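You operate a simulated robot arm through the tools that you are given. There is no shell and no other tool. Be economical: measure what you need, move in short steps, check, and stop when the job is done.

You run a simulated robot arm. Do the job below in one go: nothing can be reset, and whatever is moved stays where it is left.

TASK
Empty the purple tub into the flakes tin and close the tin.
Fine: lid on the worktop while you pour, then back on; tub back on the worktop.

The check looks at the end state, three seconds after you hand in, the way a careful person would. Anything else that was tipped, shoved, dropped, spilled or broken makes it a failure. A push-on lid holds only when it is set on centred and level and pressed home; a screw cap is set on level and turned clockwise until tight.

THE ROBOT
A 7-joint arm with a two-finger parallel gripper, fixed in place. Base frame: the origin is at the foot of the arm, x ahead of it, y to its left, z up. Lengths are in mm, angles in rad, forces in N, time in s.
With the tool pointing down near the work surface it reaches from about 340 to 780 mm from the base axis. Its first joint turns from -2.897 to 2.897 rad. Payload 3.91 kg.
Tool frame: the origin (TCP) lies between the finger pads and is the grasp point; the fingertips stand 30 mm ahead of it; z points along the fingers, y is the line along which they close. Largest opening 110 mm; finger width 20, thickness 10; the body of the gripper, 48 by 112 mm, starts 55 mm behind the TCP.
Orientation is that of the tool frame in the base frame, as a unit quaternion [x, y, z, w]. With the fingers straight down and closing along the base's y, the tool's x points along the base's -x, its y along +y and its z along -z.

THE INTERFACE
- The arm moves only by the tool nudge_tool. Its argument "series" is a list of rows, each an object (a shift or turn left out is 0, a gripper value left out holds the last) with "translation": the shift along the base's x, y, z in mm, a list of three; "delta_rot": the turn, a rotation vector about the base's x, y, z in rad, a list of three. In form: [{"translation": [x, y, z], "delta_rot": [wx, wy, wz]}, ...]. A call has 1 to 10 rows; each row is the pose to reach, as a shift and turn from the pose commanded when the call began. "claw" is the closure, from 0 (fully open) to 1 (shut), set as the call begins (left out, the last holds). Each row takes 0.2 s and may step no farther than 50 mm and 0.15 rad from the row before; otherwise, or with a gripper value out of range, the whole call is refused. A pose out of reach is approached as far as the arm can. The call stops where the force on the tool passes 40 N (or 10 N more than at its start, if that is more) or the arm is blocked; 0.2 s more then pass. Each finger travels about 153 mm/s and halts on what it meets, pressing with about 34 N; the grip force reading is that of the motor and also rises with nothing between the fingers. The clock runs only during rows and for 0.2 s after the last one: add rows that repeat a pose to give the fingers time. It gives the time, the measured TCP pose, the force on the tool (base axes), the opening and the grip force at its end, in the units of the frame above (readings bear some noise), with the torque about the TCP (base axes, N m) and any sound that the robot's microphone picked up.
- Cameras (640 x 400 px; columns grow to the right, rows downward): "scene" is fixed at [50, -650.7, 1536.7]; the picture's right is [0.90, -0.44, 0.00], its down [-0.16, -0.33, -0.93] and it looks along [0.41, 0.84, -0.37] (base axes); focal length 373 px, centre (320, 200). "wrist" rides on the gripper at [77, 7, -114] in the tool frame; the picture's right is [-0.09, 1.00, 0.00], its down [-0.80, -0.07, -0.59] and it looks along [-0.59, -0.05, 0.80] (tool axes); focal length 270 px, centre (320, 200).
- capture(camera): a new picture of that camera. It takes no simulated time.
- raise_lower(by): slides the trunk up (or, below 0, down) by that many mm; the arm rides with it, the base frame stays. It gives what a move gives, with no picture.
- locate(camera, pixels): for up to 12 pixels [column, row] of the newest picture of that camera ("zoom" is the newest enlarged one), the place [x, y, z] in the base frame of the surface seen there, good to about 2 mm. It takes no simulated time.
- enlarge(camera, box): a new picture of the part [left, top, right, bottom] of that camera's present view, enlarged. It takes no simulated time.
- job_done(): hands the job in; it is judged then, once.

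Keep the steps short. Do not move on a guess: measure, check each grasp and each placing, and mend mistakes. In all there are 80 turns and 46 pictures (those below and enlarged ones count). Leave the gripper open and the arm clear of the work at the hand-in unless told otherwise, and finish with a single line.

The tools are called after "Call:" by a JSON object that holds its "api" and its "payload". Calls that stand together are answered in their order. nudge_tool: Moves the arm, as the interface text tells. Its arguments: {"type":"object","properties":{"series":{"type":"array","items":{"type":"object","properties":{"translation":{"type":"array","items":{"type":"number"}},"delta_rot":{"type":"array","items":{"type":"number"}}}}},"claw":{"type":"number"}},"required":["series"]} The other tools are called the same way: raise_lower (by) slides the trunk up or down; capture (camera) takes a picture; locate (camera, pixels) gives the place of the surface under pixels of a picture; enlarge (camera, box) takes an enlarged picture of a part of a camera's view; job_done () hands the job in.

At the start:

```text
time: 0.0
eef_pos: [415.0, 255.7, 1273.4]
ee_rot: [0.0, 1.0, -0.001, 0.0]
wrist_force: [-0.1, 1.0, 0.3]
torque: [0.02, -0.01, -0.02]
opening: 109.9
finger_force: 0.0
trunk travel left (down, up): [-575.0, 35.0]
```

scene: 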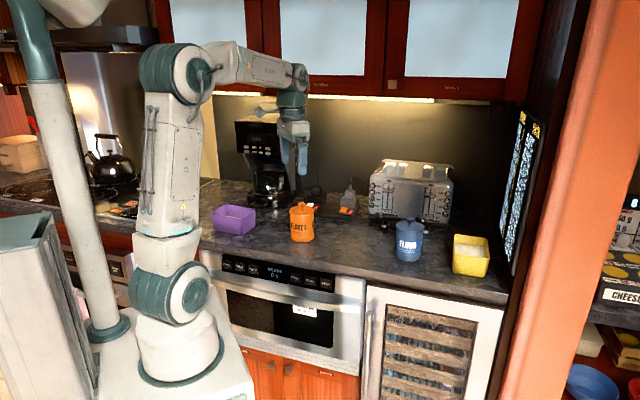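
wrist: 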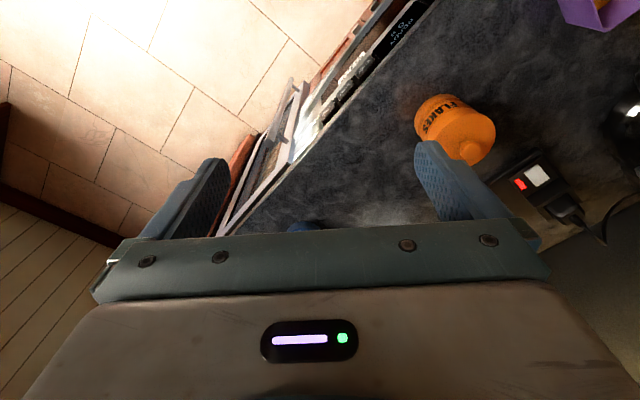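

I see the purple tub at about (234,219) and the orange flakes tin at (302,222) in the scene. First I enlarge that area to measure.

Call:
{"api": "enlarge", "payload": {"camera": "scene", "box": [190, 160, 370, 272]}}

Call:
{"api": "locate", "payload": {"camera": "scene", "pixels": [[216, 208], [254, 210], [234, 215], [232, 226], [302, 206], [302, 225], [270, 225], [270, 240], [330, 230]]}}

```text
3.56 times, centred on (280, 216) of scene
```

zoom: 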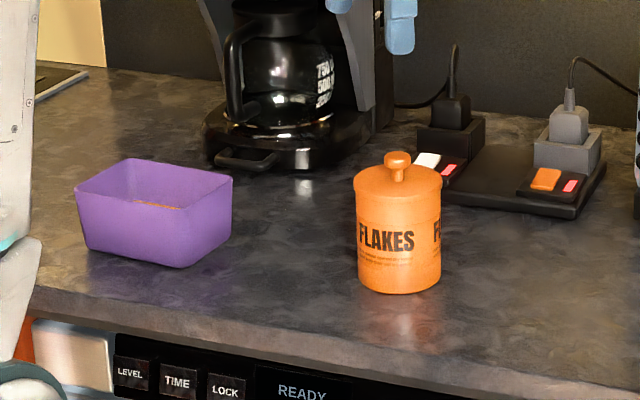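

```text
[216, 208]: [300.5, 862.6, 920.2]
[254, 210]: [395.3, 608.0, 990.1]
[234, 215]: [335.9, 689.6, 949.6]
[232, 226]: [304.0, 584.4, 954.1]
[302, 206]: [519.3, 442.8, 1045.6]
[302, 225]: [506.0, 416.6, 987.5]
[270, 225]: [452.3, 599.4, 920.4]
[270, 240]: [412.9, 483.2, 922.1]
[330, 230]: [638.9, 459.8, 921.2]
```

The lid has a knob and a skirt. I measure the rims, knob and bases in the zoomed picture.

Call:
{"api": "locate", "payload": {"camera": "zoom", "pixels": [[397, 157], [397, 172], [358, 180], [438, 180], [398, 193], [398, 210], [398, 288], [78, 192], [127, 160], [230, 178], [182, 208], [150, 203]]}}

Call:
{"api": "locate", "payload": {"camera": "scene", "pixels": [[268, 180], [255, 205], [325, 208], [340, 212], [350, 190], [408, 235], [285, 205], [247, 195], [380, 240]]}}

```text
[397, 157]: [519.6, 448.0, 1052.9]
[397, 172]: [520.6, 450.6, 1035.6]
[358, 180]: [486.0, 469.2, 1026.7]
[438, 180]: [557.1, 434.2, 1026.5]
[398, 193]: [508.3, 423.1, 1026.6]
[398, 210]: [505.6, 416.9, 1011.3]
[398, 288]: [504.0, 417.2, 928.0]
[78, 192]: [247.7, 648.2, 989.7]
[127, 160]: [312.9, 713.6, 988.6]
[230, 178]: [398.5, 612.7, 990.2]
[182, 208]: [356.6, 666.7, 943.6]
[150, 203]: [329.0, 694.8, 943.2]
```

```text
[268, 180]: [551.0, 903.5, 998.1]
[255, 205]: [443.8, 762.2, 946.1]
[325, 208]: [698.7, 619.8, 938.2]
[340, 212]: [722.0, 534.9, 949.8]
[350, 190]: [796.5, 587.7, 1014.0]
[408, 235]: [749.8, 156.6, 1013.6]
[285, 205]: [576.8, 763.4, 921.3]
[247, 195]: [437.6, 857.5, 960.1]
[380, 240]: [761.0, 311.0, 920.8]
```

Tin axis is about (521.5, 451.5), with the lid top at 1026 and the knob top near 1055. The tub centre is about (323, 630) with its rim at 990. Next I measure the foot of the arm, to judge trunk height, and look through the wrist camera.

Call:
{"api": "locate", "payload": {"camera": "scene", "pixels": [[180, 378], [230, 385], [180, 285], [170, 75], [290, 80], [295, 130], [300, 170]]}}

Call:
{"api": "locate", "payload": {"camera": "wrist", "pixels": [[470, 152], [455, 120], [440, 100], [590, 5], [400, 150]]}}

```text
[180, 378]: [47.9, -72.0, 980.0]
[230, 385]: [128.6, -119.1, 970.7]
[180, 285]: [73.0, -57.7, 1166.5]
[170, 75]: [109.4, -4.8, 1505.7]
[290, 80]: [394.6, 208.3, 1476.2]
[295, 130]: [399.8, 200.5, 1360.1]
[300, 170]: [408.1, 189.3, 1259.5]
```

```text
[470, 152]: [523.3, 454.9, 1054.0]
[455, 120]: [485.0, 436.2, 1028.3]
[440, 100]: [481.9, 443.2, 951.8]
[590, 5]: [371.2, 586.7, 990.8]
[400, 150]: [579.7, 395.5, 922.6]
```

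The arm foot is near z 970, so reach at the worktop is good. I move above the tin at z ≈ 1170, keeping the fingers down.

Call:
{"api": "nudge_tool", "payload": {"series": [{"translation": [20, 38, -20]}, {"translation": [40, 76, -40]}, {"translation": [60, 114, -60]}, {"translation": [80, 152, -80]}, {"translation": [100, 186, -100]}, {"translation": [107, 196, -103]}], "claw": 0}}

Call:
{"api": "capture", "payload": {"camera": "wrist"}}

Call:
{"api": "capture", "payload": {"camera": "scene"}}

```text
time: 1.4
eef_pos: [522.6, 454.3, 1170.7]
ee_rot: [0.0, 1.0, -0.001, 0.0]
wrist_force: [-0.5, 0.9, 0.3]
torque: [-0.01, 0.01, 0.0]
opening: 109.7
finger_force: 0.1
trunk travel left (down, up): [-575.0, 35.0]
```

```text
42 pictures are left
```

wrist: 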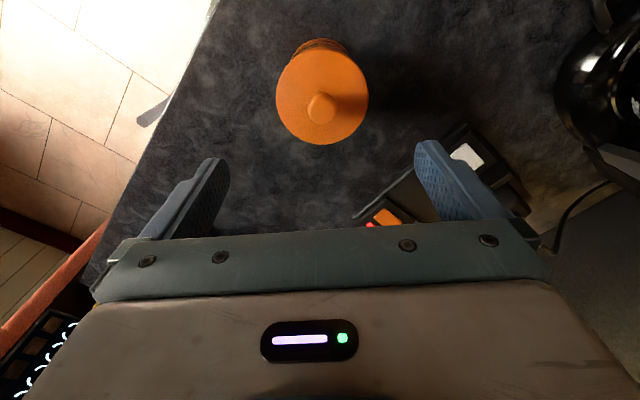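

```text
41 pictures are left
```

scene: 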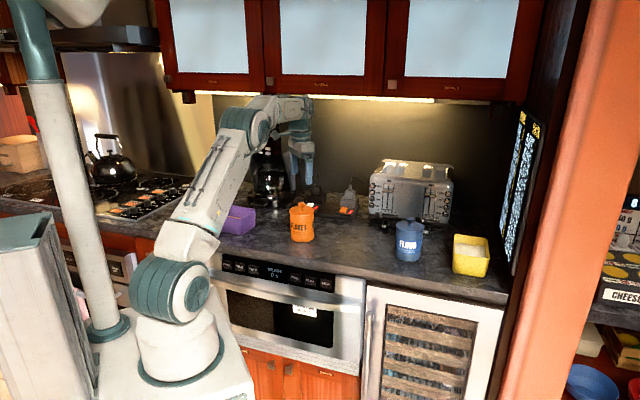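

The gripper is over the tin. In the wrist view the knob is at (321,108) and the lid disc spans about (277–368, 55–145). I measure both.

Call:
{"api": "locate", "payload": {"camera": "wrist", "pixels": [[321, 106], [312, 100], [332, 100], [322, 120], [280, 97], [365, 97], [322, 57], [322, 140], [301, 52], [322, 41]]}}

Call:
{"api": "enlarge", "payload": {"camera": "wrist", "box": [250, 20, 400, 160]}}

Call:
{"api": "locate", "payload": {"camera": "scene", "pixels": [[250, 97], [320, 94], [320, 80], [230, 85]]}}

```text
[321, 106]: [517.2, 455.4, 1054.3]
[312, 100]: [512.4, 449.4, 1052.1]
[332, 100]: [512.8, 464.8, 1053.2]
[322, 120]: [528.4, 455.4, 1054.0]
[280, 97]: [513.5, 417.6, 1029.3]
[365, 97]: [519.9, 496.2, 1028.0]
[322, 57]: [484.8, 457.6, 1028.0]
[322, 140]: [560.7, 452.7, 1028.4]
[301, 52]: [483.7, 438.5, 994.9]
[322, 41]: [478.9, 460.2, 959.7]
```

```text
2.86 times, centred on (325, 90) of wrist
```

zoom: 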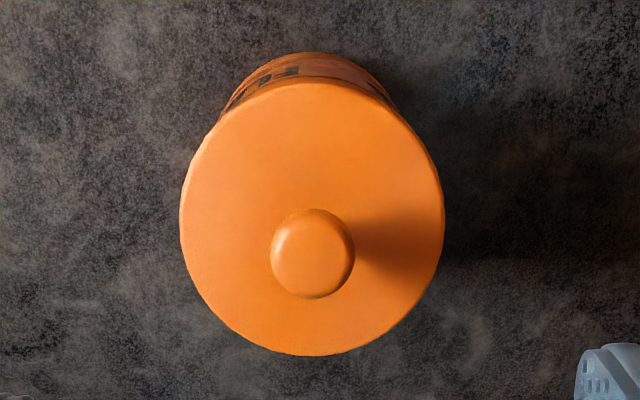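

```text
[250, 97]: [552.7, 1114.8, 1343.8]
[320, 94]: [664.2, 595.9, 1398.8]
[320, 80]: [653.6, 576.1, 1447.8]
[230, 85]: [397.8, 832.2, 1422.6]
```

The knob is centred near (521.5, 455.5), right under the TCP; lid top is 1028 and knob top 1055. I descend until the fingertips are just above the lid (TCP 1063), with the gripper open.

Call:
{"api": "nudge_tool", "payload": {"series": [{"translation": [-0.5, 1, -40]}, {"translation": [-0.5, 1, -80]}, {"translation": [-0.5, 1, -98]}, {"translation": [-0.5, 1, -107]}, {"translation": [-0.5, 1, -107]}]}}

Call:
{"api": "nudge_tool", "payload": {"series": [{"translation": [0, 0, 0]}, {"translation": [0, 0, 0]}, {"translation": [0, 0, 0]}, {"translation": [0, 0, 0]}], "claw": 1}}

Call:
{"api": "capture", "payload": {"camera": "wrist"}}

```text
time: 2.6
eef_pos: [519.9, 454.6, 1063.5]
ee_rot: [0.0, 1.0, 0.0, 0.0]
wrist_force: [0.9, -0.2, -0.3]
torque: [0.0, -0.02, 0.02]
opening: 109.9
finger_force: 0.1
trunk travel left (down, up): [-575.0, 35.0]
```

```text
time: 3.6
eef_pos: [520.2, 456.4, 1064.3]
ee_rot: [-0.001, 1.0, 0.0, 0.0]
wrist_force: [0.3, 1.2, -0.3]
torque: [0.01, 0.02, 0.03]
opening: 24.3
finger_force: 34.0
trunk travel left (down, up): [-575.0, 35.0]
```

```text
39 pictures are left
```

wrist: 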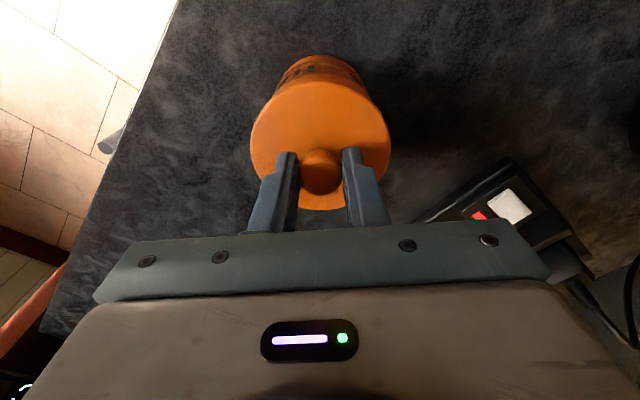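

The fingers hold the knob at 24.3 mm, with 34 N. I pull gently up 12 mm.

Call:
{"api": "nudge_tool", "payload": {"series": [{"translation": [0, 0, 3]}, {"translation": [0, 0, 6]}, {"translation": [0, 0, 9]}, {"translation": [0, 0, 12]}]}}

Call:
{"api": "capture", "payload": {"camera": "wrist"}}

```text
time: 4.6
eef_pos: [520.3, 454.6, 1076.0]
ee_rot: [-0.001, 1.0, 0.0, 0.0]
wrist_force: [0.4, -0.6, -0.8]
torque: [0.02, -0.01, 0.0]
opening: 26.1
finger_force: 0.0
trunk travel left (down, up): [-575.0, 35.0]
```

```text
38 pictures are left
```

wrist: 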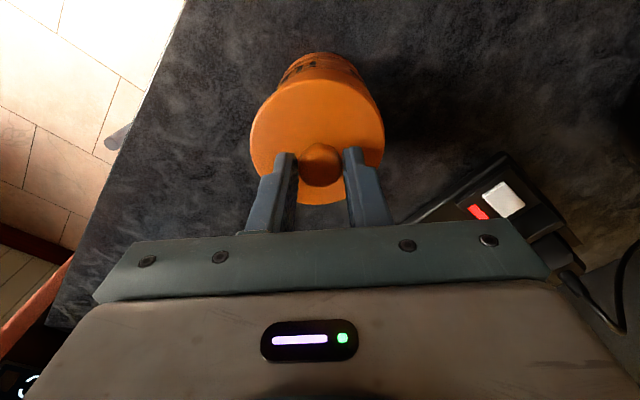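

Grip force fell to 0 and the opening rose to 26.1, so it may have slipped. I zoom in from the scene camera to see whether the lid rose.

Call:
{"api": "enlarge", "payload": {"camera": "scene", "box": [265, 170, 345, 250]}}

Call:
{"api": "locate", "payload": {"camera": "wrist", "pixels": [[318, 100], [318, 150], [318, 195], [265, 120], [370, 120]]}}

```text
5.00 times, centred on (305, 210) of scene
```

zoom: 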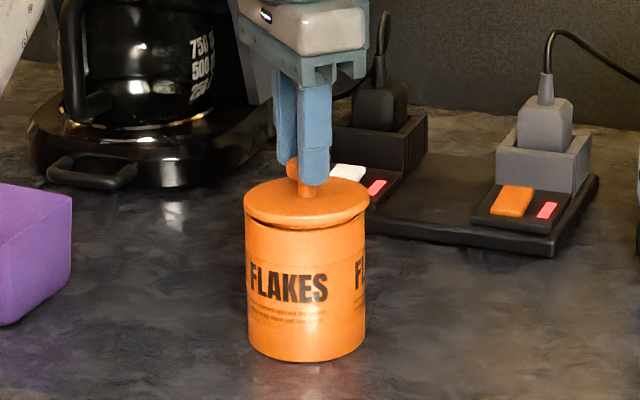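

```text
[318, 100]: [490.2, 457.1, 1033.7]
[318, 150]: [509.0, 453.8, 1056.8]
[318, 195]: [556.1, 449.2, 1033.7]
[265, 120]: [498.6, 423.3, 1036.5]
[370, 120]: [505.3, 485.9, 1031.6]
```

The lid is lifted about 5 mm and slightly tilted, with a loose grip: it has come partly free. I open, go down 10 mm, regrip the knob and look.

Call:
{"api": "nudge_tool", "payload": {"series": [{"translation": [0, 0, 0]}, {"translation": [0, 0, 0]}, {"translation": [1.5, 0.5, -5]}, {"translation": [1.5, 0.5, -8]}], "claw": 0.55}}

Call:
{"api": "nudge_tool", "payload": {"series": [{"translation": [0, 0, 0]}, {"translation": [0, 0, 0]}, {"translation": [0, 0, 0]}], "claw": 1}}

Call:
{"api": "enlarge", "payload": {"camera": "scene", "box": [265, 170, 345, 250]}}

```text
time: 5.6
eef_pos: [522.9, 454.8, 1067.8]
ee_rot: [0.0, 1.0, 0.0, 0.0]
wrist_force: [0.0, 0.0, 0.5]
torque: [0.01, -0.02, 0.01]
opening: 49.7
finger_force: 0.1
trunk travel left (down, up): [-575.0, 35.0]
```

```text
time: 6.4
eef_pos: [522.9, 453.2, 1067.6]
ee_rot: [-0.001, 1.0, 0.0, 0.0]
wrist_force: [-0.1, -0.3, 3.1]
torque: [-0.03, 0.09, 0.0]
opening: 24.5
finger_force: 34.2
trunk travel left (down, up): [-575.0, 35.0]
```

```text
5.00 times, centred on (305, 210) of scene
```

zoom: 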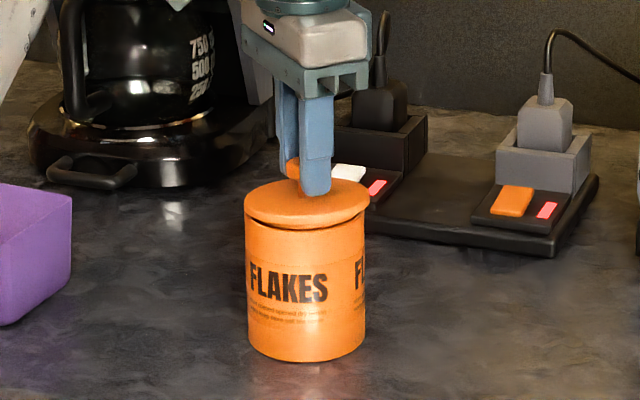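

Regripped at 24.5 mm, 34 N. I lift slowly 20 mm and check.

Call:
{"api": "nudge_tool", "payload": {"series": [{"translation": [0, 0, 1.5]}, {"translation": [0, 0, 3]}, {"translation": [0, 0, 4.5]}, {"translation": [0, 0, 6]}, {"translation": [0, 0, 8]}, {"translation": [0, 0, 11]}, {"translation": [0, 0, 15]}, {"translation": [0, 0, 20]}]}}

Call:
{"api": "enlarge", "payload": {"camera": "scene", "box": [265, 170, 345, 250]}}

```text
time: 8.2
eef_pos: [522.2, 453.9, 1088.4]
ee_rot: [0.0, 1.0, 0.0, -0.001]
wrist_force: [0.0, 0.0, -0.5]
torque: [0.01, 0.02, 0.01]
opening: 24.2
finger_force: 34.1
trunk travel left (down, up): [-575.0, 35.0]
```

```text
5.00 times, centred on (305, 210) of scene
```

zoom: 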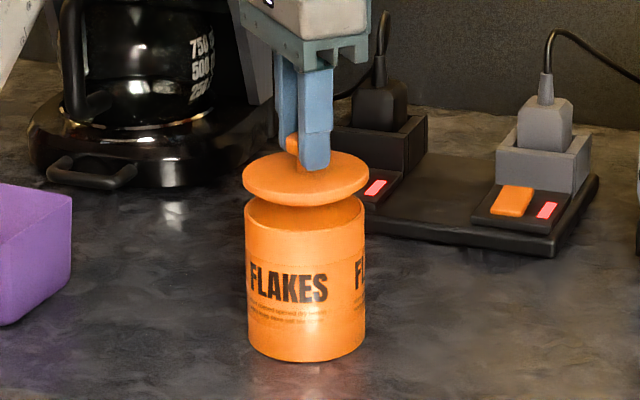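

The lid is free and held. I check where the free worktop lies to the right of the tin, and view the lid's underside.

Call:
{"api": "locate", "payload": {"camera": "scene", "pixels": [[340, 240], [340, 250], [340, 260], [350, 235], [330, 240], [345, 225], [300, 250]]}}

Call:
{"api": "nudge_tool", "payload": {"series": [{"translation": [0, 0, 30]}, {"translation": [0, 0, 50]}]}}

Call:
{"api": "enlarge", "payload": {"camera": "scene", "box": [265, 165, 365, 255]}}

```text
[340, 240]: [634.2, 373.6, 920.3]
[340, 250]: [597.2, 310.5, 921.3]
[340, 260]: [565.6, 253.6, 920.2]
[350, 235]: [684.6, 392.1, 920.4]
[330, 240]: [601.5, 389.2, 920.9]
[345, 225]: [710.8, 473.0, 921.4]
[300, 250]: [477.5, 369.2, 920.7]
```

```text
time: 8.8
eef_pos: [521.6, 453.8, 1137.8]
ee_rot: [-0.001, 1.0, -0.001, 0.0]
wrist_force: [-0.1, 0.1, -0.3]
torque: [0.01, 0.03, -0.02]
opening: 23.8
finger_force: 33.2
trunk travel left (down, up): [-575.0, 35.0]
```

```text
4.44 times, centred on (315, 210) of scene
```

zoom: 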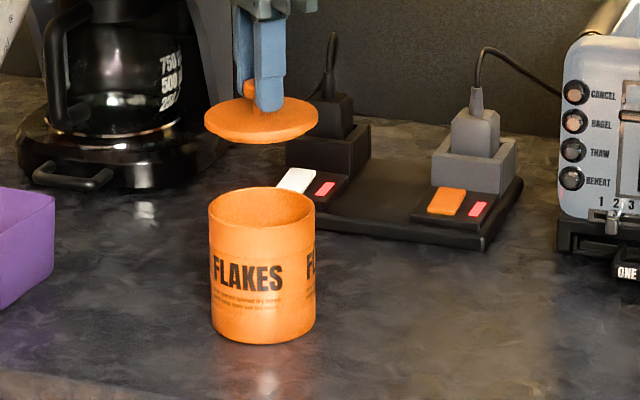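

The tin is open. I measure the tin's rim and the held lid for later placing.

Call:
{"api": "locate", "payload": {"camera": "zoom", "pixels": [[210, 206], [314, 206], [262, 225], [262, 189], [208, 122], [316, 119], [255, 134], [240, 110], [290, 105], [260, 140], [262, 200]]}}

Call:
{"api": "capture", "payload": {"camera": "wrist"}}

```text
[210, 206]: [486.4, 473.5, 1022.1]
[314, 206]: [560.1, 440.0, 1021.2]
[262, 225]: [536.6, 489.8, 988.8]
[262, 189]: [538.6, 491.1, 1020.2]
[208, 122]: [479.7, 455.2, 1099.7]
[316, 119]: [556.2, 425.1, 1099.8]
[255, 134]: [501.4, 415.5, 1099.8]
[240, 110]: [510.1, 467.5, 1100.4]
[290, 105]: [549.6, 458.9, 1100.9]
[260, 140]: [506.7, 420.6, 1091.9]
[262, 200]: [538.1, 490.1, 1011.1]
```

```text
33 pictures are left
```

wrist: 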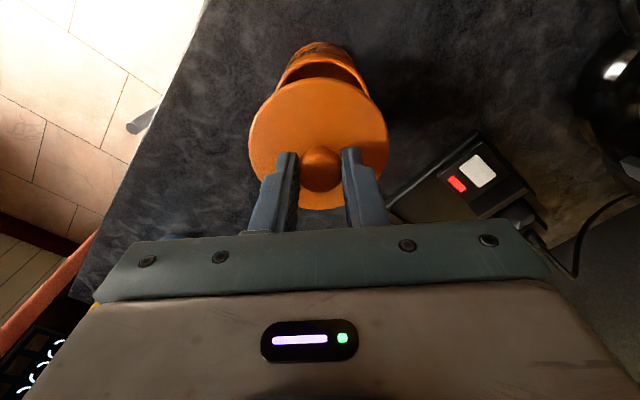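

The lid hangs level, with its top 37.5 mm below the TCP. I carry it to the bare worktop around (622, 358), at height, then lower to TCP 995.

Call:
{"api": "nudge_tool", "payload": {"series": [{"translation": [30, -28, 0]}, {"translation": [60, -56, 0]}, {"translation": [90, -84, 0]}, {"translation": [100, -96, 0]}, {"translation": [100, -96, -40]}, {"translation": [100, -96, -80]}, {"translation": [100, -96, -120]}, {"translation": [100, -96, -143]}]}}

Call:
{"api": "enlarge", "payload": {"camera": "scene", "box": [290, 190, 390, 265]}}

```text
time: 10.6
eef_pos: [622.5, 358.1, 994.3]
ee_rot: [0.0, 1.0, 0.0, 0.0]
wrist_force: [0.6, 0.7, -0.3]
torque: [-0.02, -0.01, 0.0]
opening: 23.4
finger_force: 34.1
trunk travel left (down, up): [-575.0, 35.0]
```

```text
5.33 times, centred on (340, 228) of scene
```

zoom: 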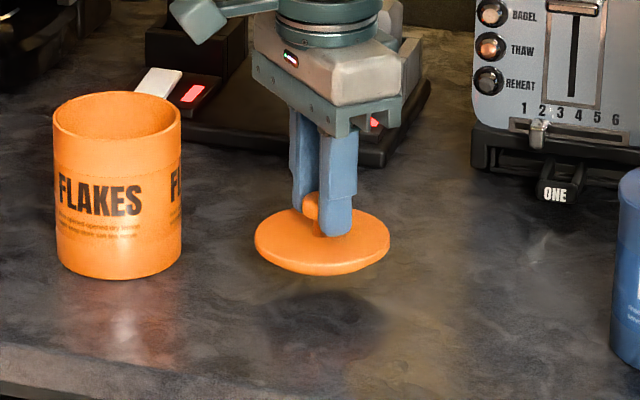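

Lid is clear and level over bare worktop. I lower in small steps, watching for contact.

Call:
{"api": "nudge_tool", "payload": {"series": [{"translation": [0, 0, -6]}, {"translation": [0, 0, -12]}, {"translation": [0, 0, -16]}, {"translation": [0, 0, -18]}, {"translation": [0, 0, -20]}]}}

```text
time: 11.8
eef_pos: [623.0, 358.9, 975.6]
ee_rot: [0.0, 1.0, 0.001, -0.001]
wrist_force: [0.8, 0.5, -0.4]
torque: [0.01, 0.05, -0.02]
opening: 23.6
finger_force: 34.1
trunk travel left (down, up): [-575.0, 35.0]
```

Call:
{"api": "nudge_tool", "payload": {"series": [{"translation": [0, 0, -2]}, {"translation": [0, 0, -4]}, {"translation": [0, 0, -5]}]}}

Call:
{"api": "enlarge", "payload": {"camera": "scene", "box": [310, 200, 370, 255]}}

```text
time: 12.6
eef_pos: [622.1, 357.4, 971.2]
ee_rot: [0.0, 1.0, 0.0, -0.001]
wrist_force: [-1.4, -0.4, 3.2]
torque: [0.04, 0.18, 0.0]
opening: 23.9
finger_force: 34.1
trunk travel left (down, up): [-575.0, 35.0]
```

```text
7.27 times, centred on (340, 228) of scene
```

zoom: 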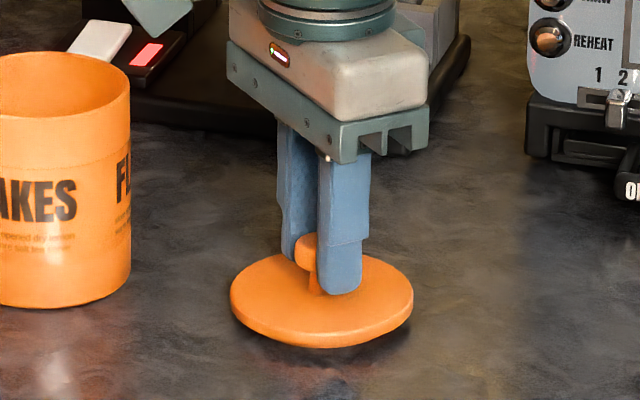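

Contact reads 3.2 N at TCP 971, and the lid sits on the worktop. I open and rise straight up.

Call:
{"api": "nudge_tool", "payload": {"series": [{"translation": [0, 0, 0]}, {"translation": [0, 0, 0]}, {"translation": [0, 0, 20]}, {"translation": [0, 0, 60]}, {"translation": [0, 0, 110]}, {"translation": [0, 0, 160]}], "claw": 0.3}}

Call:
{"api": "enlarge", "payload": {"camera": "scene", "box": [200, 180, 380, 270]}}

```text
time: 14.0
eef_pos: [622.3, 356.8, 1130.5]
ee_rot: [-0.001, 1.0, 0.0, 0.0]
wrist_force: [1.6, 0.6, 0.3]
torque: [0.0, 0.01, 0.05]
opening: 77.1
finger_force: 0.1
trunk travel left (down, up): [-575.0, 35.0]
```

```text
3.56 times, centred on (290, 225) of scene
```

zoom: 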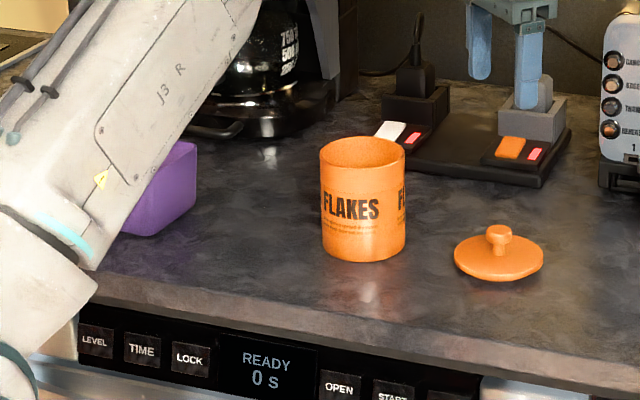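

The lid rests flat on the worktop at about (622, 358). Now to the tub: I rise a little, go over the tin high, and yaw -45° so the fingers will close across the tub's short width.

Call:
{"api": "nudge_tool", "payload": {"series": [{"translation": [-20, 18, 30], "delta_rot": [0, 0, -0.08]}, {"translation": [-53, 48, 50], "delta_rot": [0, 0, -0.16]}, {"translation": [-86, 79, 50], "delta_rot": [0, 0, -0.24]}, {"translation": [-119, 109, 50], "delta_rot": [0, 0, -0.32]}, {"translation": [-152, 139, 50], "delta_rot": [0, 0, -0.4]}, {"translation": [-185, 169, 50], "delta_rot": [0, 0, -0.48]}, {"translation": [-218, 199, 50], "delta_rot": [0, 0, -0.56]}, {"translation": [-251, 229, 50], "delta_rot": [0, 0, -0.64]}, {"translation": [-280, 255, 40], "delta_rot": [0, 0, -0.72]}, {"translation": [-299, 273, 20], "delta_rot": [0, 0, -0.785]}], "claw": 0}}

Call:
{"api": "capture", "payload": {"camera": "wrist"}}

```text
time: 16.2
eef_pos: [324.4, 632.3, 1146.9]
ee_rot: [0.383, 0.924, -0.002, 0.001]
wrist_force: [0.3, -0.2, -0.2]
torque: [-0.04, -0.01, -0.01]
opening: 110.0
finger_force: 0.0
trunk travel left (down, up): [-575.0, 35.0]
```

```text
29 pictures are left
```

wrist: 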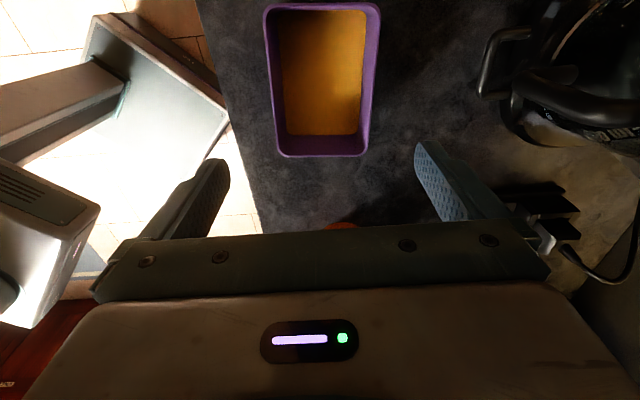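

The tub is in full view, with a yellow content. I measure its rim corners, walls and content level.

Call:
{"api": "locate", "payload": {"camera": "wrist", "pixels": [[267, 8], [377, 8], [281, 153], [361, 153], [271, 80], [371, 80], [280, 80], [361, 80], [320, 5], [322, 154], [320, 70], [320, 125]]}}

Call:
{"api": "enlarge", "payload": {"camera": "wrist", "box": [240, 0, 400, 160]}}

```text
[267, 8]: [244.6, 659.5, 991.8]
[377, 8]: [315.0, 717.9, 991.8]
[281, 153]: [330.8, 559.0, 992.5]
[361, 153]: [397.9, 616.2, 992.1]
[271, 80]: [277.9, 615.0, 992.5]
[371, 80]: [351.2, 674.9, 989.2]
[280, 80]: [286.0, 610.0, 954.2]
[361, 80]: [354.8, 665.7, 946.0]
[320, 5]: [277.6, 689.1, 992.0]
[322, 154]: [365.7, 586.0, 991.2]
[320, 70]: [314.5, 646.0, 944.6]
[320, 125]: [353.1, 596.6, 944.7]
```

```text
2.50 times, centred on (320, 80) of wrist
```

zoom: 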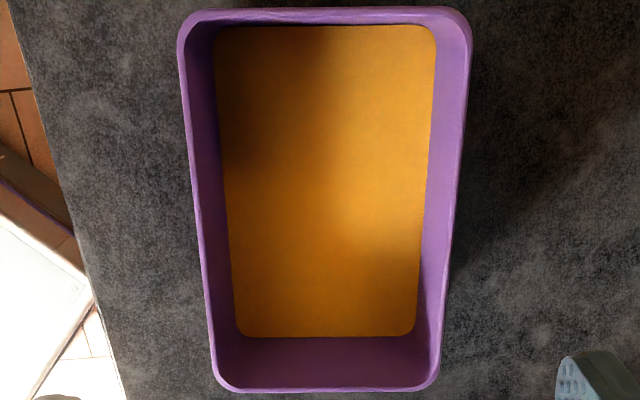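

Rim centre is (322, 638), the short axis has azimuth 40°, outer width is about 93, the rim is at 992 and the content at 945. I turn 5° more, centre, and go down to TCP 1060 first.

Call:
{"api": "nudge_tool", "payload": {"series": [{"translation": [-2, 6, -20], "delta_rot": [0, 0, -0.05]}, {"translation": [-2, 6, -50], "delta_rot": [0, 0, -0.089]}, {"translation": [-2, 6, -87], "delta_rot": [0, 0, -0.089]}, {"translation": [-2, 6, -87], "delta_rot": [0, 0, -0.089]}]}}

Call:
{"api": "capture", "payload": {"camera": "wrist"}}

Call:
{"api": "enlarge", "payload": {"camera": "scene", "box": [190, 150, 310, 250]}}

```text
time: 17.2
eef_pos: [320.8, 637.4, 1061.9]
ee_rot: [0.423, 0.906, 0.0, 0.0]
wrist_force: [0.1, -0.2, -0.3]
torque: [0.0, 0.03, -0.01]
opening: 110.1
finger_force: 0.1
trunk travel left (down, up): [-575.0, 35.0]
```

```text
27 pictures are left
```

wrist: 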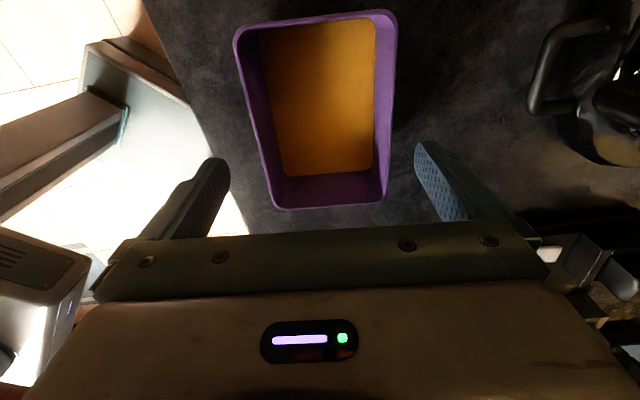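

```text
4.00 times, centred on (250, 200) of scene
```

zoom: 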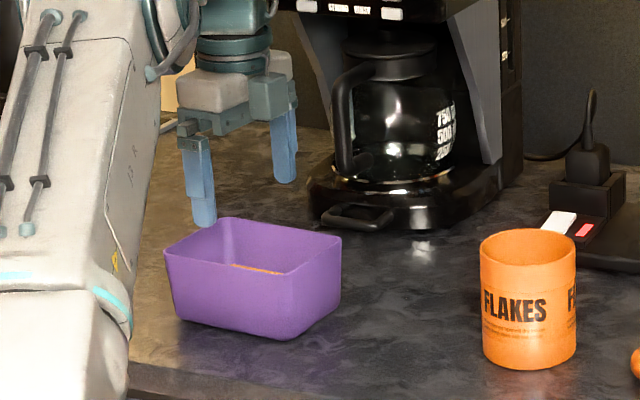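

I recheck the rim relative to the gripper with this nearer picture.

Call:
{"api": "locate", "payload": {"camera": "wrist", "pixels": [[237, 36], [394, 20], [279, 206], [383, 200], [253, 110], [391, 110], [315, 20], [330, 205]]}}

```text
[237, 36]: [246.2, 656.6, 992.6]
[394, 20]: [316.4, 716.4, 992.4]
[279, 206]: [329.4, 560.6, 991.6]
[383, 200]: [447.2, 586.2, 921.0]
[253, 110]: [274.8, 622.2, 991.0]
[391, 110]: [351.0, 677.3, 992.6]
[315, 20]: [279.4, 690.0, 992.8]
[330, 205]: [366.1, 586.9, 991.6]
```

Rim centre (322.7, 638.5), half-width 47: 8 mm clearance each side. I descend straddling the tub to TCP 980.

Call:
{"api": "nudge_tool", "payload": {"series": [{"translation": [1.5, 1, -20]}, {"translation": [1.5, 1, -35]}, {"translation": [1.5, 1, -50]}, {"translation": [1.5, 1, -65]}, {"translation": [1.5, 1, -82]}, {"translation": [1.5, 1, -82]}]}}

Call:
{"api": "enlarge", "payload": {"camera": "scene", "box": [190, 170, 290, 250]}}

```text
time: 18.6
eef_pos: [323.5, 637.9, 980.2]
ee_rot: [0.423, 0.906, -0.001, -0.001]
wrist_force: [0.2, -0.7, -0.9]
torque: [0.01, 0.0, 0.01]
opening: 110.2
finger_force: 0.0
trunk travel left (down, up): [-575.0, 35.0]
```

```text
5.00 times, centred on (240, 210) of scene
```

zoom: 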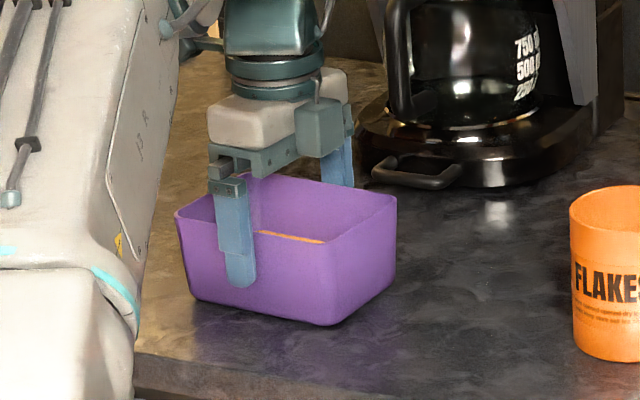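

Fingers straddle the long walls cleanly. I close.

Call:
{"api": "nudge_tool", "payload": {"series": [{"translation": [0, 0, 0]}, {"translation": [0, 0, 0]}, {"translation": [0, 0, 0]}], "claw": 1}}

Call:
{"api": "nudge_tool", "payload": {"series": [{"translation": [0, 0, 5]}, {"translation": [0, 0, 15]}, {"translation": [0, 0, 30]}, {"translation": [0, 0, 30]}]}}

Call:
{"api": "enlarge", "payload": {"camera": "scene", "box": [190, 160, 290, 240]}}

```text
time: 19.4
eef_pos: [325.2, 638.6, 980.1]
ee_rot: [0.422, 0.907, 0.0, 0.0]
wrist_force: [0.7, 0.6, -0.5]
torque: [0.03, -0.02, -0.02]
opening: 98.6
finger_force: 33.7
trunk travel left (down, up): [-575.0, 35.0]
```

```text
time: 20.4
eef_pos: [324.5, 638.6, 1011.7]
ee_rot: [0.423, 0.906, 0.001, 0.0]
wrist_force: [-0.2, -0.4, -1.1]
torque: [0.01, 0.0, -0.01]
opening: 98.8
finger_force: 34.2
trunk travel left (down, up): [-575.0, 35.0]
```

```text
5.00 times, centred on (240, 200) of scene
```

zoom: 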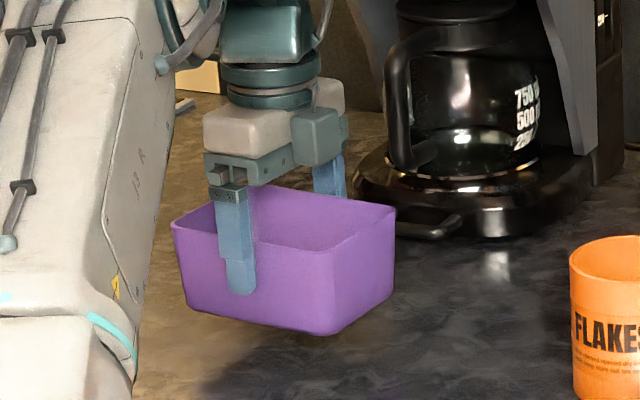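

The tub is held level: opening 98.7, load light. I raise it to 1130 and carry it smoothly beside the tin while yawing +56°, so that one corner points at the arm base across the tin.

Call:
{"api": "nudge_tool", "payload": {"series": [{"translation": [0, 0, 35]}, {"translation": [0, 0, 78]}, {"translation": [0, 0, 118]}, {"translation": [30, -14, 128], "delta_rot": [0, 0, 0.1]}, {"translation": [70, -33, 128], "delta_rot": [0, 0, 0.24]}, {"translation": [112, -53, 128], "delta_rot": [0, 0, 0.38]}, {"translation": [154, -73, 128], "delta_rot": [0, 0, 0.53]}, {"translation": [196, -93, 128], "delta_rot": [0, 0, 0.68]}, {"translation": [236, -112, 128], "delta_rot": [0, 0, 0.83]}, {"translation": [264, -125, 128], "delta_rot": [0, 0, 0.977]}]}}

Call:
{"api": "capture", "payload": {"camera": "scene"}}

Call:
{"api": "capture", "payload": {"camera": "wrist"}}

```text
time: 22.6
eef_pos: [563.9, 490.4, 1131.7]
ee_rot: [-0.052, 0.999, -0.001, -0.001]
wrist_force: [1.2, 0.5, -1.0]
torque: [0.02, 0.04, 0.0]
opening: 98.9
finger_force: 34.2
out of reach, approached as far as the arm can: row 8, 9, 10
trunk travel left (down, up): [-575.0, 35.0]
```

```text
23 pictures are left
```

scene: 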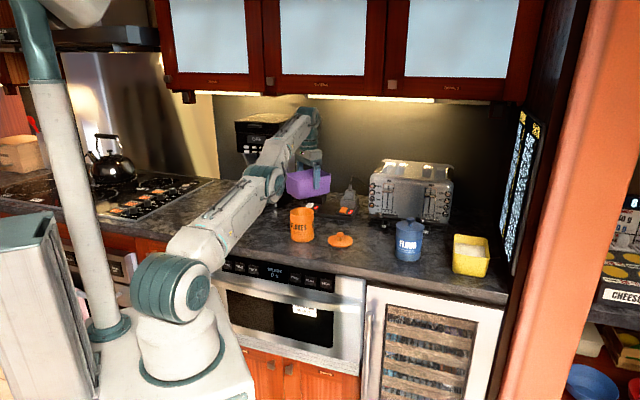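

```text
22 pictures are left
```

wrist: 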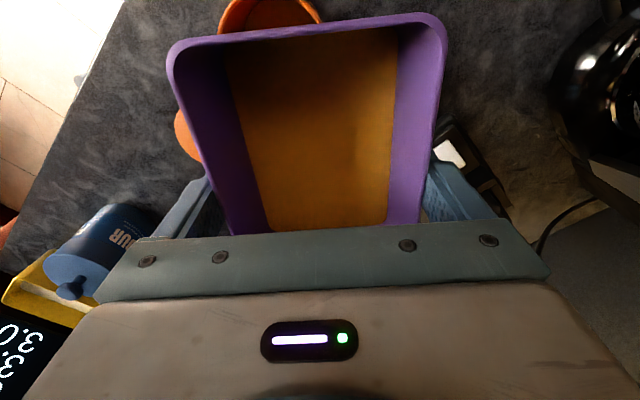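

The straight-down reach ends at radius 747; tilting outward pulls the wrist back. I tilt the first 0.3 rad in place about the axis (0.658, -0.753, 0) and read the pose. No spill is possible yet.

Call:
{"api": "nudge_tool", "payload": {"series": [{"delta_rot": [0.066, -0.075, 0]}, {"delta_rot": [0.132, -0.151, 0]}, {"delta_rot": [0.197, -0.226, 0]}, {"delta_rot": [0.197, -0.226, 0]}]}}

Call:
{"api": "enlarge", "payload": {"camera": "scene", "box": [250, 140, 370, 260]}}

```text
time: 23.6
eef_pos: [602.8, 531.0, 1150.4]
ee_rot: [-0.052, 0.987, 0.092, 0.118]
wrist_force: [-0.3, 0.6, -1.1]
torque: [-0.01, 0.0, 0.0]
opening: 99.1
finger_force: 33.8
out of reach, approached as far as the arm can: row 1, 2, 3, 4
trunk travel left (down, up): [-575.0, 35.0]
```

```text
3.33 times, centred on (310, 200) of scene
```

zoom: 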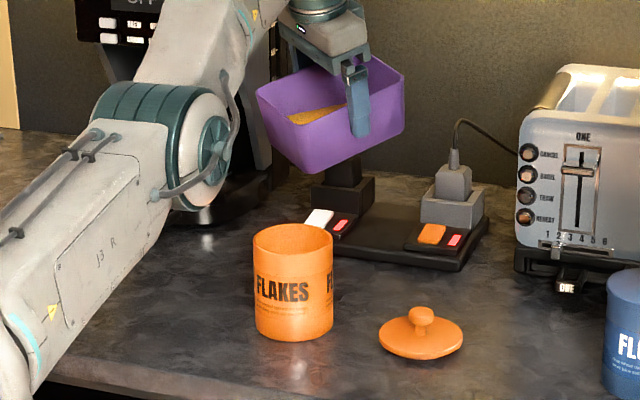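

The limit comes from full arm stretch. Pouring sideways, by rolling about the forearm direction, keeps the wrist high and clear, so I will use that. First I undo the tilt and come inward and up, which also re-synchronises the commanded pose.

Call:
{"api": "nudge_tool", "payload": {"series": [{"translation": [-15, -13, 10], "delta_rot": [-0.066, 0.075, 0]}, {"translation": [-30, -26, 20], "delta_rot": [-0.132, 0.151, 0]}, {"translation": [-50, -43, 30], "delta_rot": [-0.197, 0.226, 0]}, {"translation": [-50, -43, 30], "delta_rot": [-0.197, 0.226, 0]}]}}

```text
time: 24.6
eef_pos: [548.2, 484.5, 1179.6]
ee_rot: [-0.052, 0.999, 0.0, 0.0]
wrist_force: [-0.1, -0.4, -0.9]
torque: [-0.02, 0.0, 0.01]
opening: 98.8
finger_force: 33.9
out of reach, approached as far as the arm can: row 1, 2, 3, 4
trunk travel left (down, up): [-575.0, 35.0]
```

Orientation is level again. Now I shift to the -t side of the tin, towards (580, 391, 1137), yawing -20°. The tub bottom stays above 1075, clear of the tin and lid.

Call:
{"api": "nudge_tool", "payload": {"series": [{"translation": [-10, -25, 0], "delta_rot": [0, 0, -0.1]}, {"translation": [-5, -50, -10], "delta_rot": [0, 0, -0.2]}, {"translation": [10, -75, -25], "delta_rot": [0, 0, -0.3]}, {"translation": [26, -97, -42], "delta_rot": [0, 0, -0.349]}, {"translation": [26, -97, -42], "delta_rot": [0, 0, -0.349]}]}}

Call:
{"api": "enlarge", "payload": {"camera": "scene", "box": [230, 120, 390, 260]}}

```text
time: 25.8
eef_pos: [572.8, 389.3, 1137.1]
ee_rot: [0.123, 0.992, 0.001, 0.0]
wrist_force: [-0.1, -0.4, 0.0]
torque: [-0.01, 0.0, 0.04]
opening: 98.9
finger_force: 34.4
trunk travel left (down, up): [-575.0, 35.0]
```

```text
2.86 times, centred on (310, 190) of scene
```

zoom: 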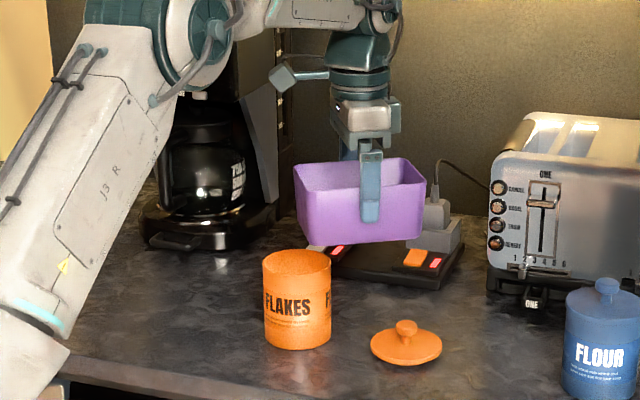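

In reach and synchronised at (573, 389, 1137), tool x at 166°. I tilt 0.55 rad about the axis (-0.753, -0.658, 0), keeping the corner over the tin mouth, and look.

Call:
{"api": "nudge_tool", "payload": {"series": [{"translation": [8, 1.4, 0], "delta_rot": [-0.056, -0.049, 0]}, {"translation": [8, 1.4, 0], "delta_rot": [-0.113, -0.099, 0]}, {"translation": [7.4, 2.2, -7], "delta_rot": [-0.226, -0.197, 0]}, {"translation": [5.5, 4.4, -17], "delta_rot": [-0.339, -0.296, 0]}, {"translation": [3.5, 6.7, -23], "delta_rot": [-0.414, -0.362, 0]}]}}

Call:
{"api": "enlarge", "payload": {"camera": "scene", "box": [250, 140, 370, 260]}}

```text
time: 27.0
eef_pos: [579.1, 396.0, 1113.8]
ee_rot: [0.118, 0.955, -0.181, 0.202]
wrist_force: [0.2, 0.2, -1.1]
torque: [-0.01, 0.05, 0.02]
opening: 98.8
finger_force: 33.9
trunk travel left (down, up): [-575.0, 35.0]
```

```text
3.33 times, centred on (310, 200) of scene
```

zoom: 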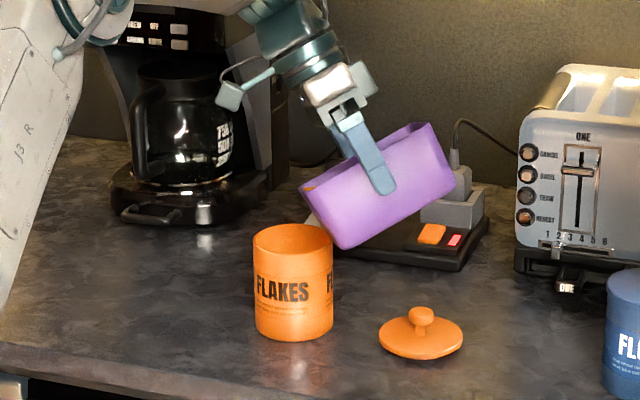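

The corner hangs toward the tin, and content is close to the lip. I measure the lip's corner.

Call:
{"api": "locate", "payload": {"camera": "zoom", "pixels": [[300, 189], [304, 188], [303, 195], [310, 187], [345, 248], [436, 123], [255, 240], [332, 238]]}}

```text
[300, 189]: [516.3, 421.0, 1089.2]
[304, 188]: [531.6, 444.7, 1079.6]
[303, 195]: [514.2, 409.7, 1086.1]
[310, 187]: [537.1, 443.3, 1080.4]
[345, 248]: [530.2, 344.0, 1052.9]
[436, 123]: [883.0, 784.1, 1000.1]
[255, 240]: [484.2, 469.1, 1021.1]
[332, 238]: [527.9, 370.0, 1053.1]
```

The lip is about 7 mm short of the tin axis on the tub's side, 58 mm above the rim: as planned. I tilt on slowly to 0.95 rad in small steps and check where the stream lands.

Call:
{"api": "nudge_tool", "payload": {"series": [{"translation": [-1, 1.1, 0], "delta_rot": [-0.03, -0.026, 0]}, {"translation": [-2, 2.2, 0], "delta_rot": [-0.06, -0.053, 0]}, {"translation": [-3, 3.3, 0], "delta_rot": [-0.09, -0.079, 0]}, {"translation": [-4.2, 4.5, 0], "delta_rot": [-0.12, -0.105, 0]}, {"translation": [-5.5, 6, 1], "delta_rot": [-0.151, -0.132, 0]}, {"translation": [-5.5, 6, 1], "delta_rot": [-0.151, -0.132, 0]}]}}

Call:
{"api": "enlarge", "payload": {"camera": "scene", "box": [260, 160, 350, 250]}}

```text
time: 28.4
eef_pos: [572.3, 399.6, 1115.4]
ee_rot: [0.114, 0.923, -0.244, 0.274]
wrist_force: [1.0, -0.5, -1.1]
torque: [0.0, -0.01, 0.01]
opening: 98.9
finger_force: 33.8
trunk travel left (down, up): [-575.0, 35.0]
```

```text
4.44 times, centred on (305, 205) of scene
```

zoom: 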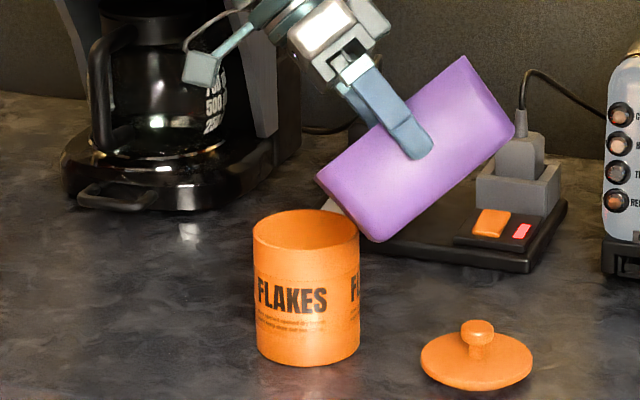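

No stream visible yet and no spill. I continue slowly to 1.05 rad.

Call:
{"api": "nudge_tool", "payload": {"series": [{"translation": [-1.3, 1.5, 0.5], "delta_rot": [-0.028, -0.025, 0]}, {"translation": [-2.6, 3, 1], "delta_rot": [-0.056, -0.049, 0]}, {"translation": [-4, 4.5, 1.5], "delta_rot": [-0.085, -0.074, 0]}, {"translation": [-5.4, 6.1, 2], "delta_rot": [-0.113, -0.099, 0]}, {"translation": [-6.8, 7.7, 2.5], "delta_rot": [-0.141, -0.123, 0]}, {"translation": [-8.2, 9.3, 3], "delta_rot": [-0.169, -0.148, 0]}, {"translation": [-9.6, 10.9, 3.5], "delta_rot": [-0.198, -0.173, 0]}, {"translation": [-11, 12.5, 4], "delta_rot": [-0.226, -0.197, 0]}]}}

Call:
{"api": "enlarge", "payload": {"camera": "scene", "box": [260, 160, 350, 250]}}

Call:
{"api": "capture", "payload": {"camera": "wrist"}}

```text
time: 30.2
eef_pos: [562.3, 412.0, 1118.2]
ee_rot: [0.106, 0.858, -0.335, 0.374]
wrist_force: [0.0, 0.6, -1.1]
torque: [0.0, 0.03, -0.03]
opening: 98.8
finger_force: 33.7
trunk travel left (down, up): [-575.0, 35.0]
```

```text
4.44 times, centred on (305, 205) of scene
```

zoom: 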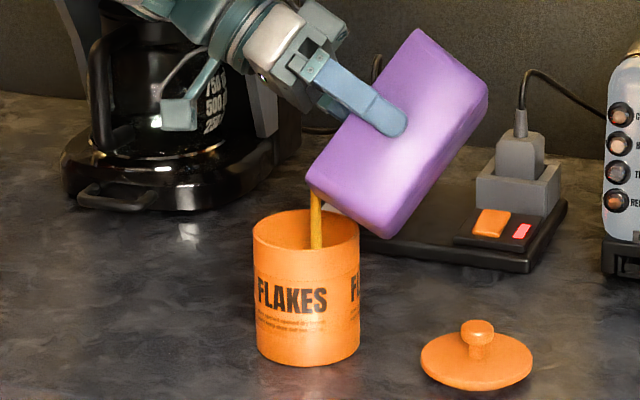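

```text
16 pictures are left
```

wrist: 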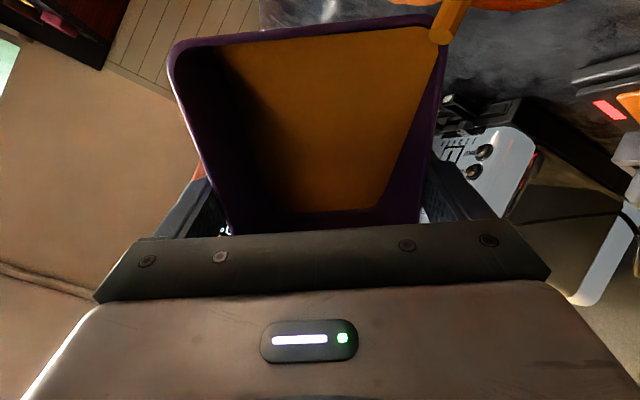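

A thin stream falls from the corner cleanly into the tin. I keep tilting slowly to 1.35 rad.

Call:
{"api": "nudge_tool", "payload": {"series": [{"translation": [-1.4, 1.6, 1], "delta_rot": [-0.023, -0.02, 0]}, {"translation": [-2.8, 3.2, 2], "delta_rot": [-0.045, -0.039, 0]}, {"translation": [-4.2, 4.8, 3], "delta_rot": [-0.068, -0.059, 0]}, {"translation": [-5.6, 6.4, 4], "delta_rot": [-0.09, -0.079, 0]}, {"translation": [-7, 8, 5], "delta_rot": [-0.113, -0.099, 0]}, {"translation": [-8.4, 9.6, 6], "delta_rot": [-0.136, -0.118, 0]}, {"translation": [-9.9, 11.2, 6.7], "delta_rot": [-0.158, -0.138, 0]}, {"translation": [-11.3, 12.9, 7.5], "delta_rot": [-0.181, -0.158, 0]}, {"translation": [-12.7, 14.5, 8.3], "delta_rot": [-0.203, -0.177, 0]}, {"translation": [-14.2, 16.2, 9], "delta_rot": [-0.226, -0.197, 0]}]}}

Call:
{"api": "enlarge", "payload": {"camera": "scene", "box": [260, 160, 350, 250]}}

```text
time: 32.4
eef_pos: [546.1, 430.3, 1128.1]
ee_rot: [0.097, 0.774, -0.417, 0.466]
wrist_force: [0.0, 0.0, -0.4]
torque: [0.05, 0.03, 0.04]
opening: 98.4
finger_force: 34.5
trunk travel left (down, up): [-575.0, 35.0]
```

```text
4.44 times, centred on (305, 205) of scene
```

zoom: 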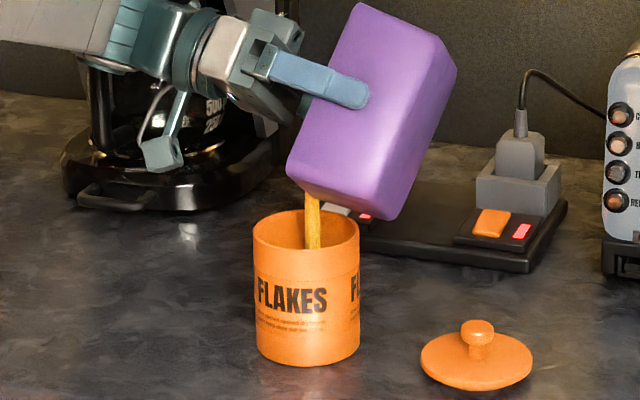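

Still streaming cleanly into the tin. I continue to 1.75 rad.

Call:
{"api": "nudge_tool", "payload": {"series": [{"translation": [-2.1, 2.4, 0.4], "delta_rot": [-0.03, -0.026, 0]}, {"translation": [-4.2, 4.8, 0.8], "delta_rot": [-0.06, -0.053, 0]}, {"translation": [-6.3, 7.2, 1.2], "delta_rot": [-0.09, -0.079, 0]}, {"translation": [-8.4, 9.6, 1.6], "delta_rot": [-0.12, -0.105, 0]}, {"translation": [-10.5, 12, 2], "delta_rot": [-0.151, -0.132, 0]}, {"translation": [-12.7, 14.5, 2.2], "delta_rot": [-0.181, -0.158, 0]}, {"translation": [-14.9, 17, 2.4], "delta_rot": [-0.211, -0.184, 0]}, {"translation": [-17, 19.4, 2.6], "delta_rot": [-0.241, -0.21, 0]}, {"translation": [-19.2, 21.9, 2.8], "delta_rot": [-0.271, -0.237, 0]}, {"translation": [-21.4, 24.4, 3], "delta_rot": [-0.301, -0.263, 0]}]}}

Call:
{"api": "enlarge", "payload": {"camera": "scene", "box": [260, 160, 350, 250]}}

Call:
{"api": "capture", "payload": {"camera": "wrist"}}

```text
time: 34.6
eef_pos: [524.4, 453.7, 1132.0]
ee_rot: [0.079, 0.636, -0.512, 0.572]
wrist_force: [0.4, -0.3, 0.3]
torque: [0.06, -0.03, -0.01]
opening: 98.6
finger_force: 33.8
trunk travel left (down, up): [-575.0, 35.0]
```

```text
4.44 times, centred on (305, 205) of scene
```

zoom: 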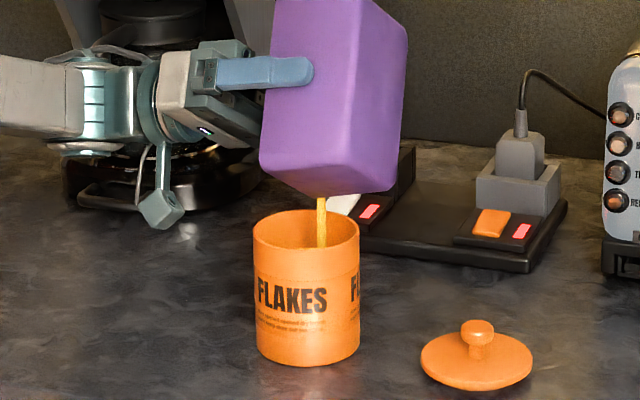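

```text
13 pictures are left
```

wrist: 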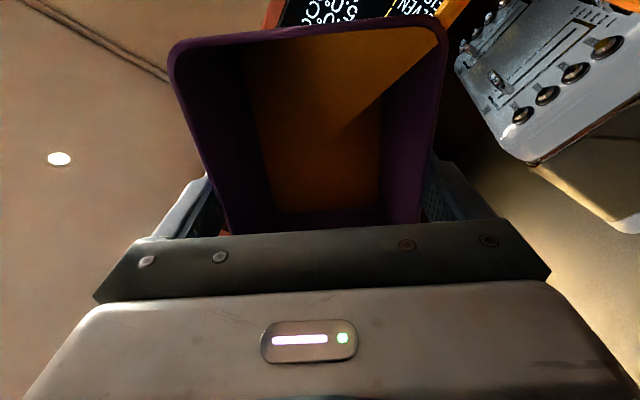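

The stream continues into the tin. I go on to 2.1 rad and let it drain.

Call:
{"api": "nudge_tool", "payload": {"series": [{"translation": [-2.7, 3.1, -0.7], "delta_rot": [-0.038, -0.033, 0]}, {"translation": [-5.4, 6.2, -1.4], "delta_rot": [-0.075, -0.066, 0]}, {"translation": [-8.1, 9.3, -2.2], "delta_rot": [-0.113, -0.099, 0]}, {"translation": [-10.8, 12.5, -3], "delta_rot": [-0.151, -0.132, 0]}, {"translation": [-13.4, 15.4, -5], "delta_rot": [-0.188, -0.164, 0]}, {"translation": [-16, 18.4, -7], "delta_rot": [-0.226, -0.197, 0]}, {"translation": [-18.5, 21.3, -9], "delta_rot": [-0.264, -0.23, 0]}, {"translation": [-18.5, 21.3, -9], "delta_rot": [-0.264, -0.23, 0]}, {"translation": [-18.5, 21.3, -9], "delta_rot": [-0.264, -0.23, 0]}, {"translation": [-18.5, 21.3, -9], "delta_rot": [-0.264, -0.23, 0]}]}}

Call:
{"api": "enlarge", "payload": {"camera": "scene", "box": [260, 160, 350, 250]}}

```text
time: 36.8
eef_pos: [507.2, 474.9, 1121.9]
ee_rot: [0.061, 0.494, -0.579, 0.646]
wrist_force: [-0.5, -0.5, -1.7]
torque: [0.03, -0.01, -0.02]
opening: 98.7
finger_force: 34.0
trunk travel left (down, up): [-575.0, 35.0]
```

```text
4.44 times, centred on (305, 205) of scene
```

zoom: 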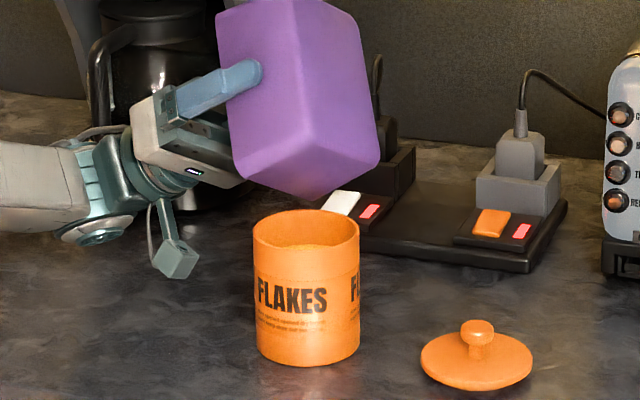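

The stream has stopped, and the tin shows content inside. I hold another second, then look into the tub.

Call:
{"api": "nudge_tool", "payload": {"series": [{"translation": [0, 0, 0]}, {"translation": [0, 0, 0]}, {"translation": [0, 0, 0]}, {"translation": [0, 0, 0]}, {"translation": [0, 0, 0]}]}}

Call:
{"api": "capture", "payload": {"camera": "wrist"}}

```text
time: 38.0
eef_pos: [506.8, 475.5, 1121.9]
ee_rot: [0.06, 0.494, -0.579, 0.646]
wrist_force: [-0.6, 0.3, -0.4]
torque: [0.02, -0.02, 0.0]
opening: 98.7
finger_force: 34.0
trunk travel left (down, up): [-575.0, 35.0]
```

```text
11 pictures are left
```

wrist: 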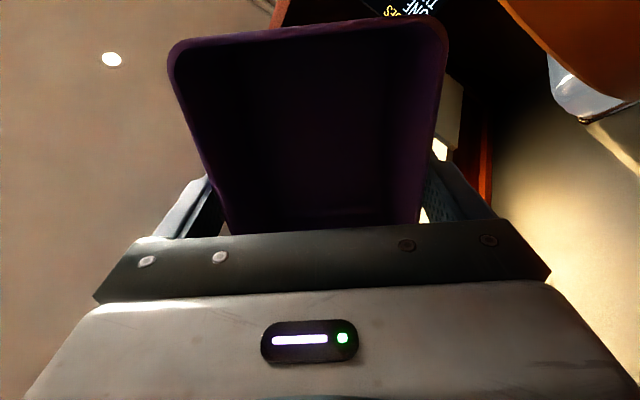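

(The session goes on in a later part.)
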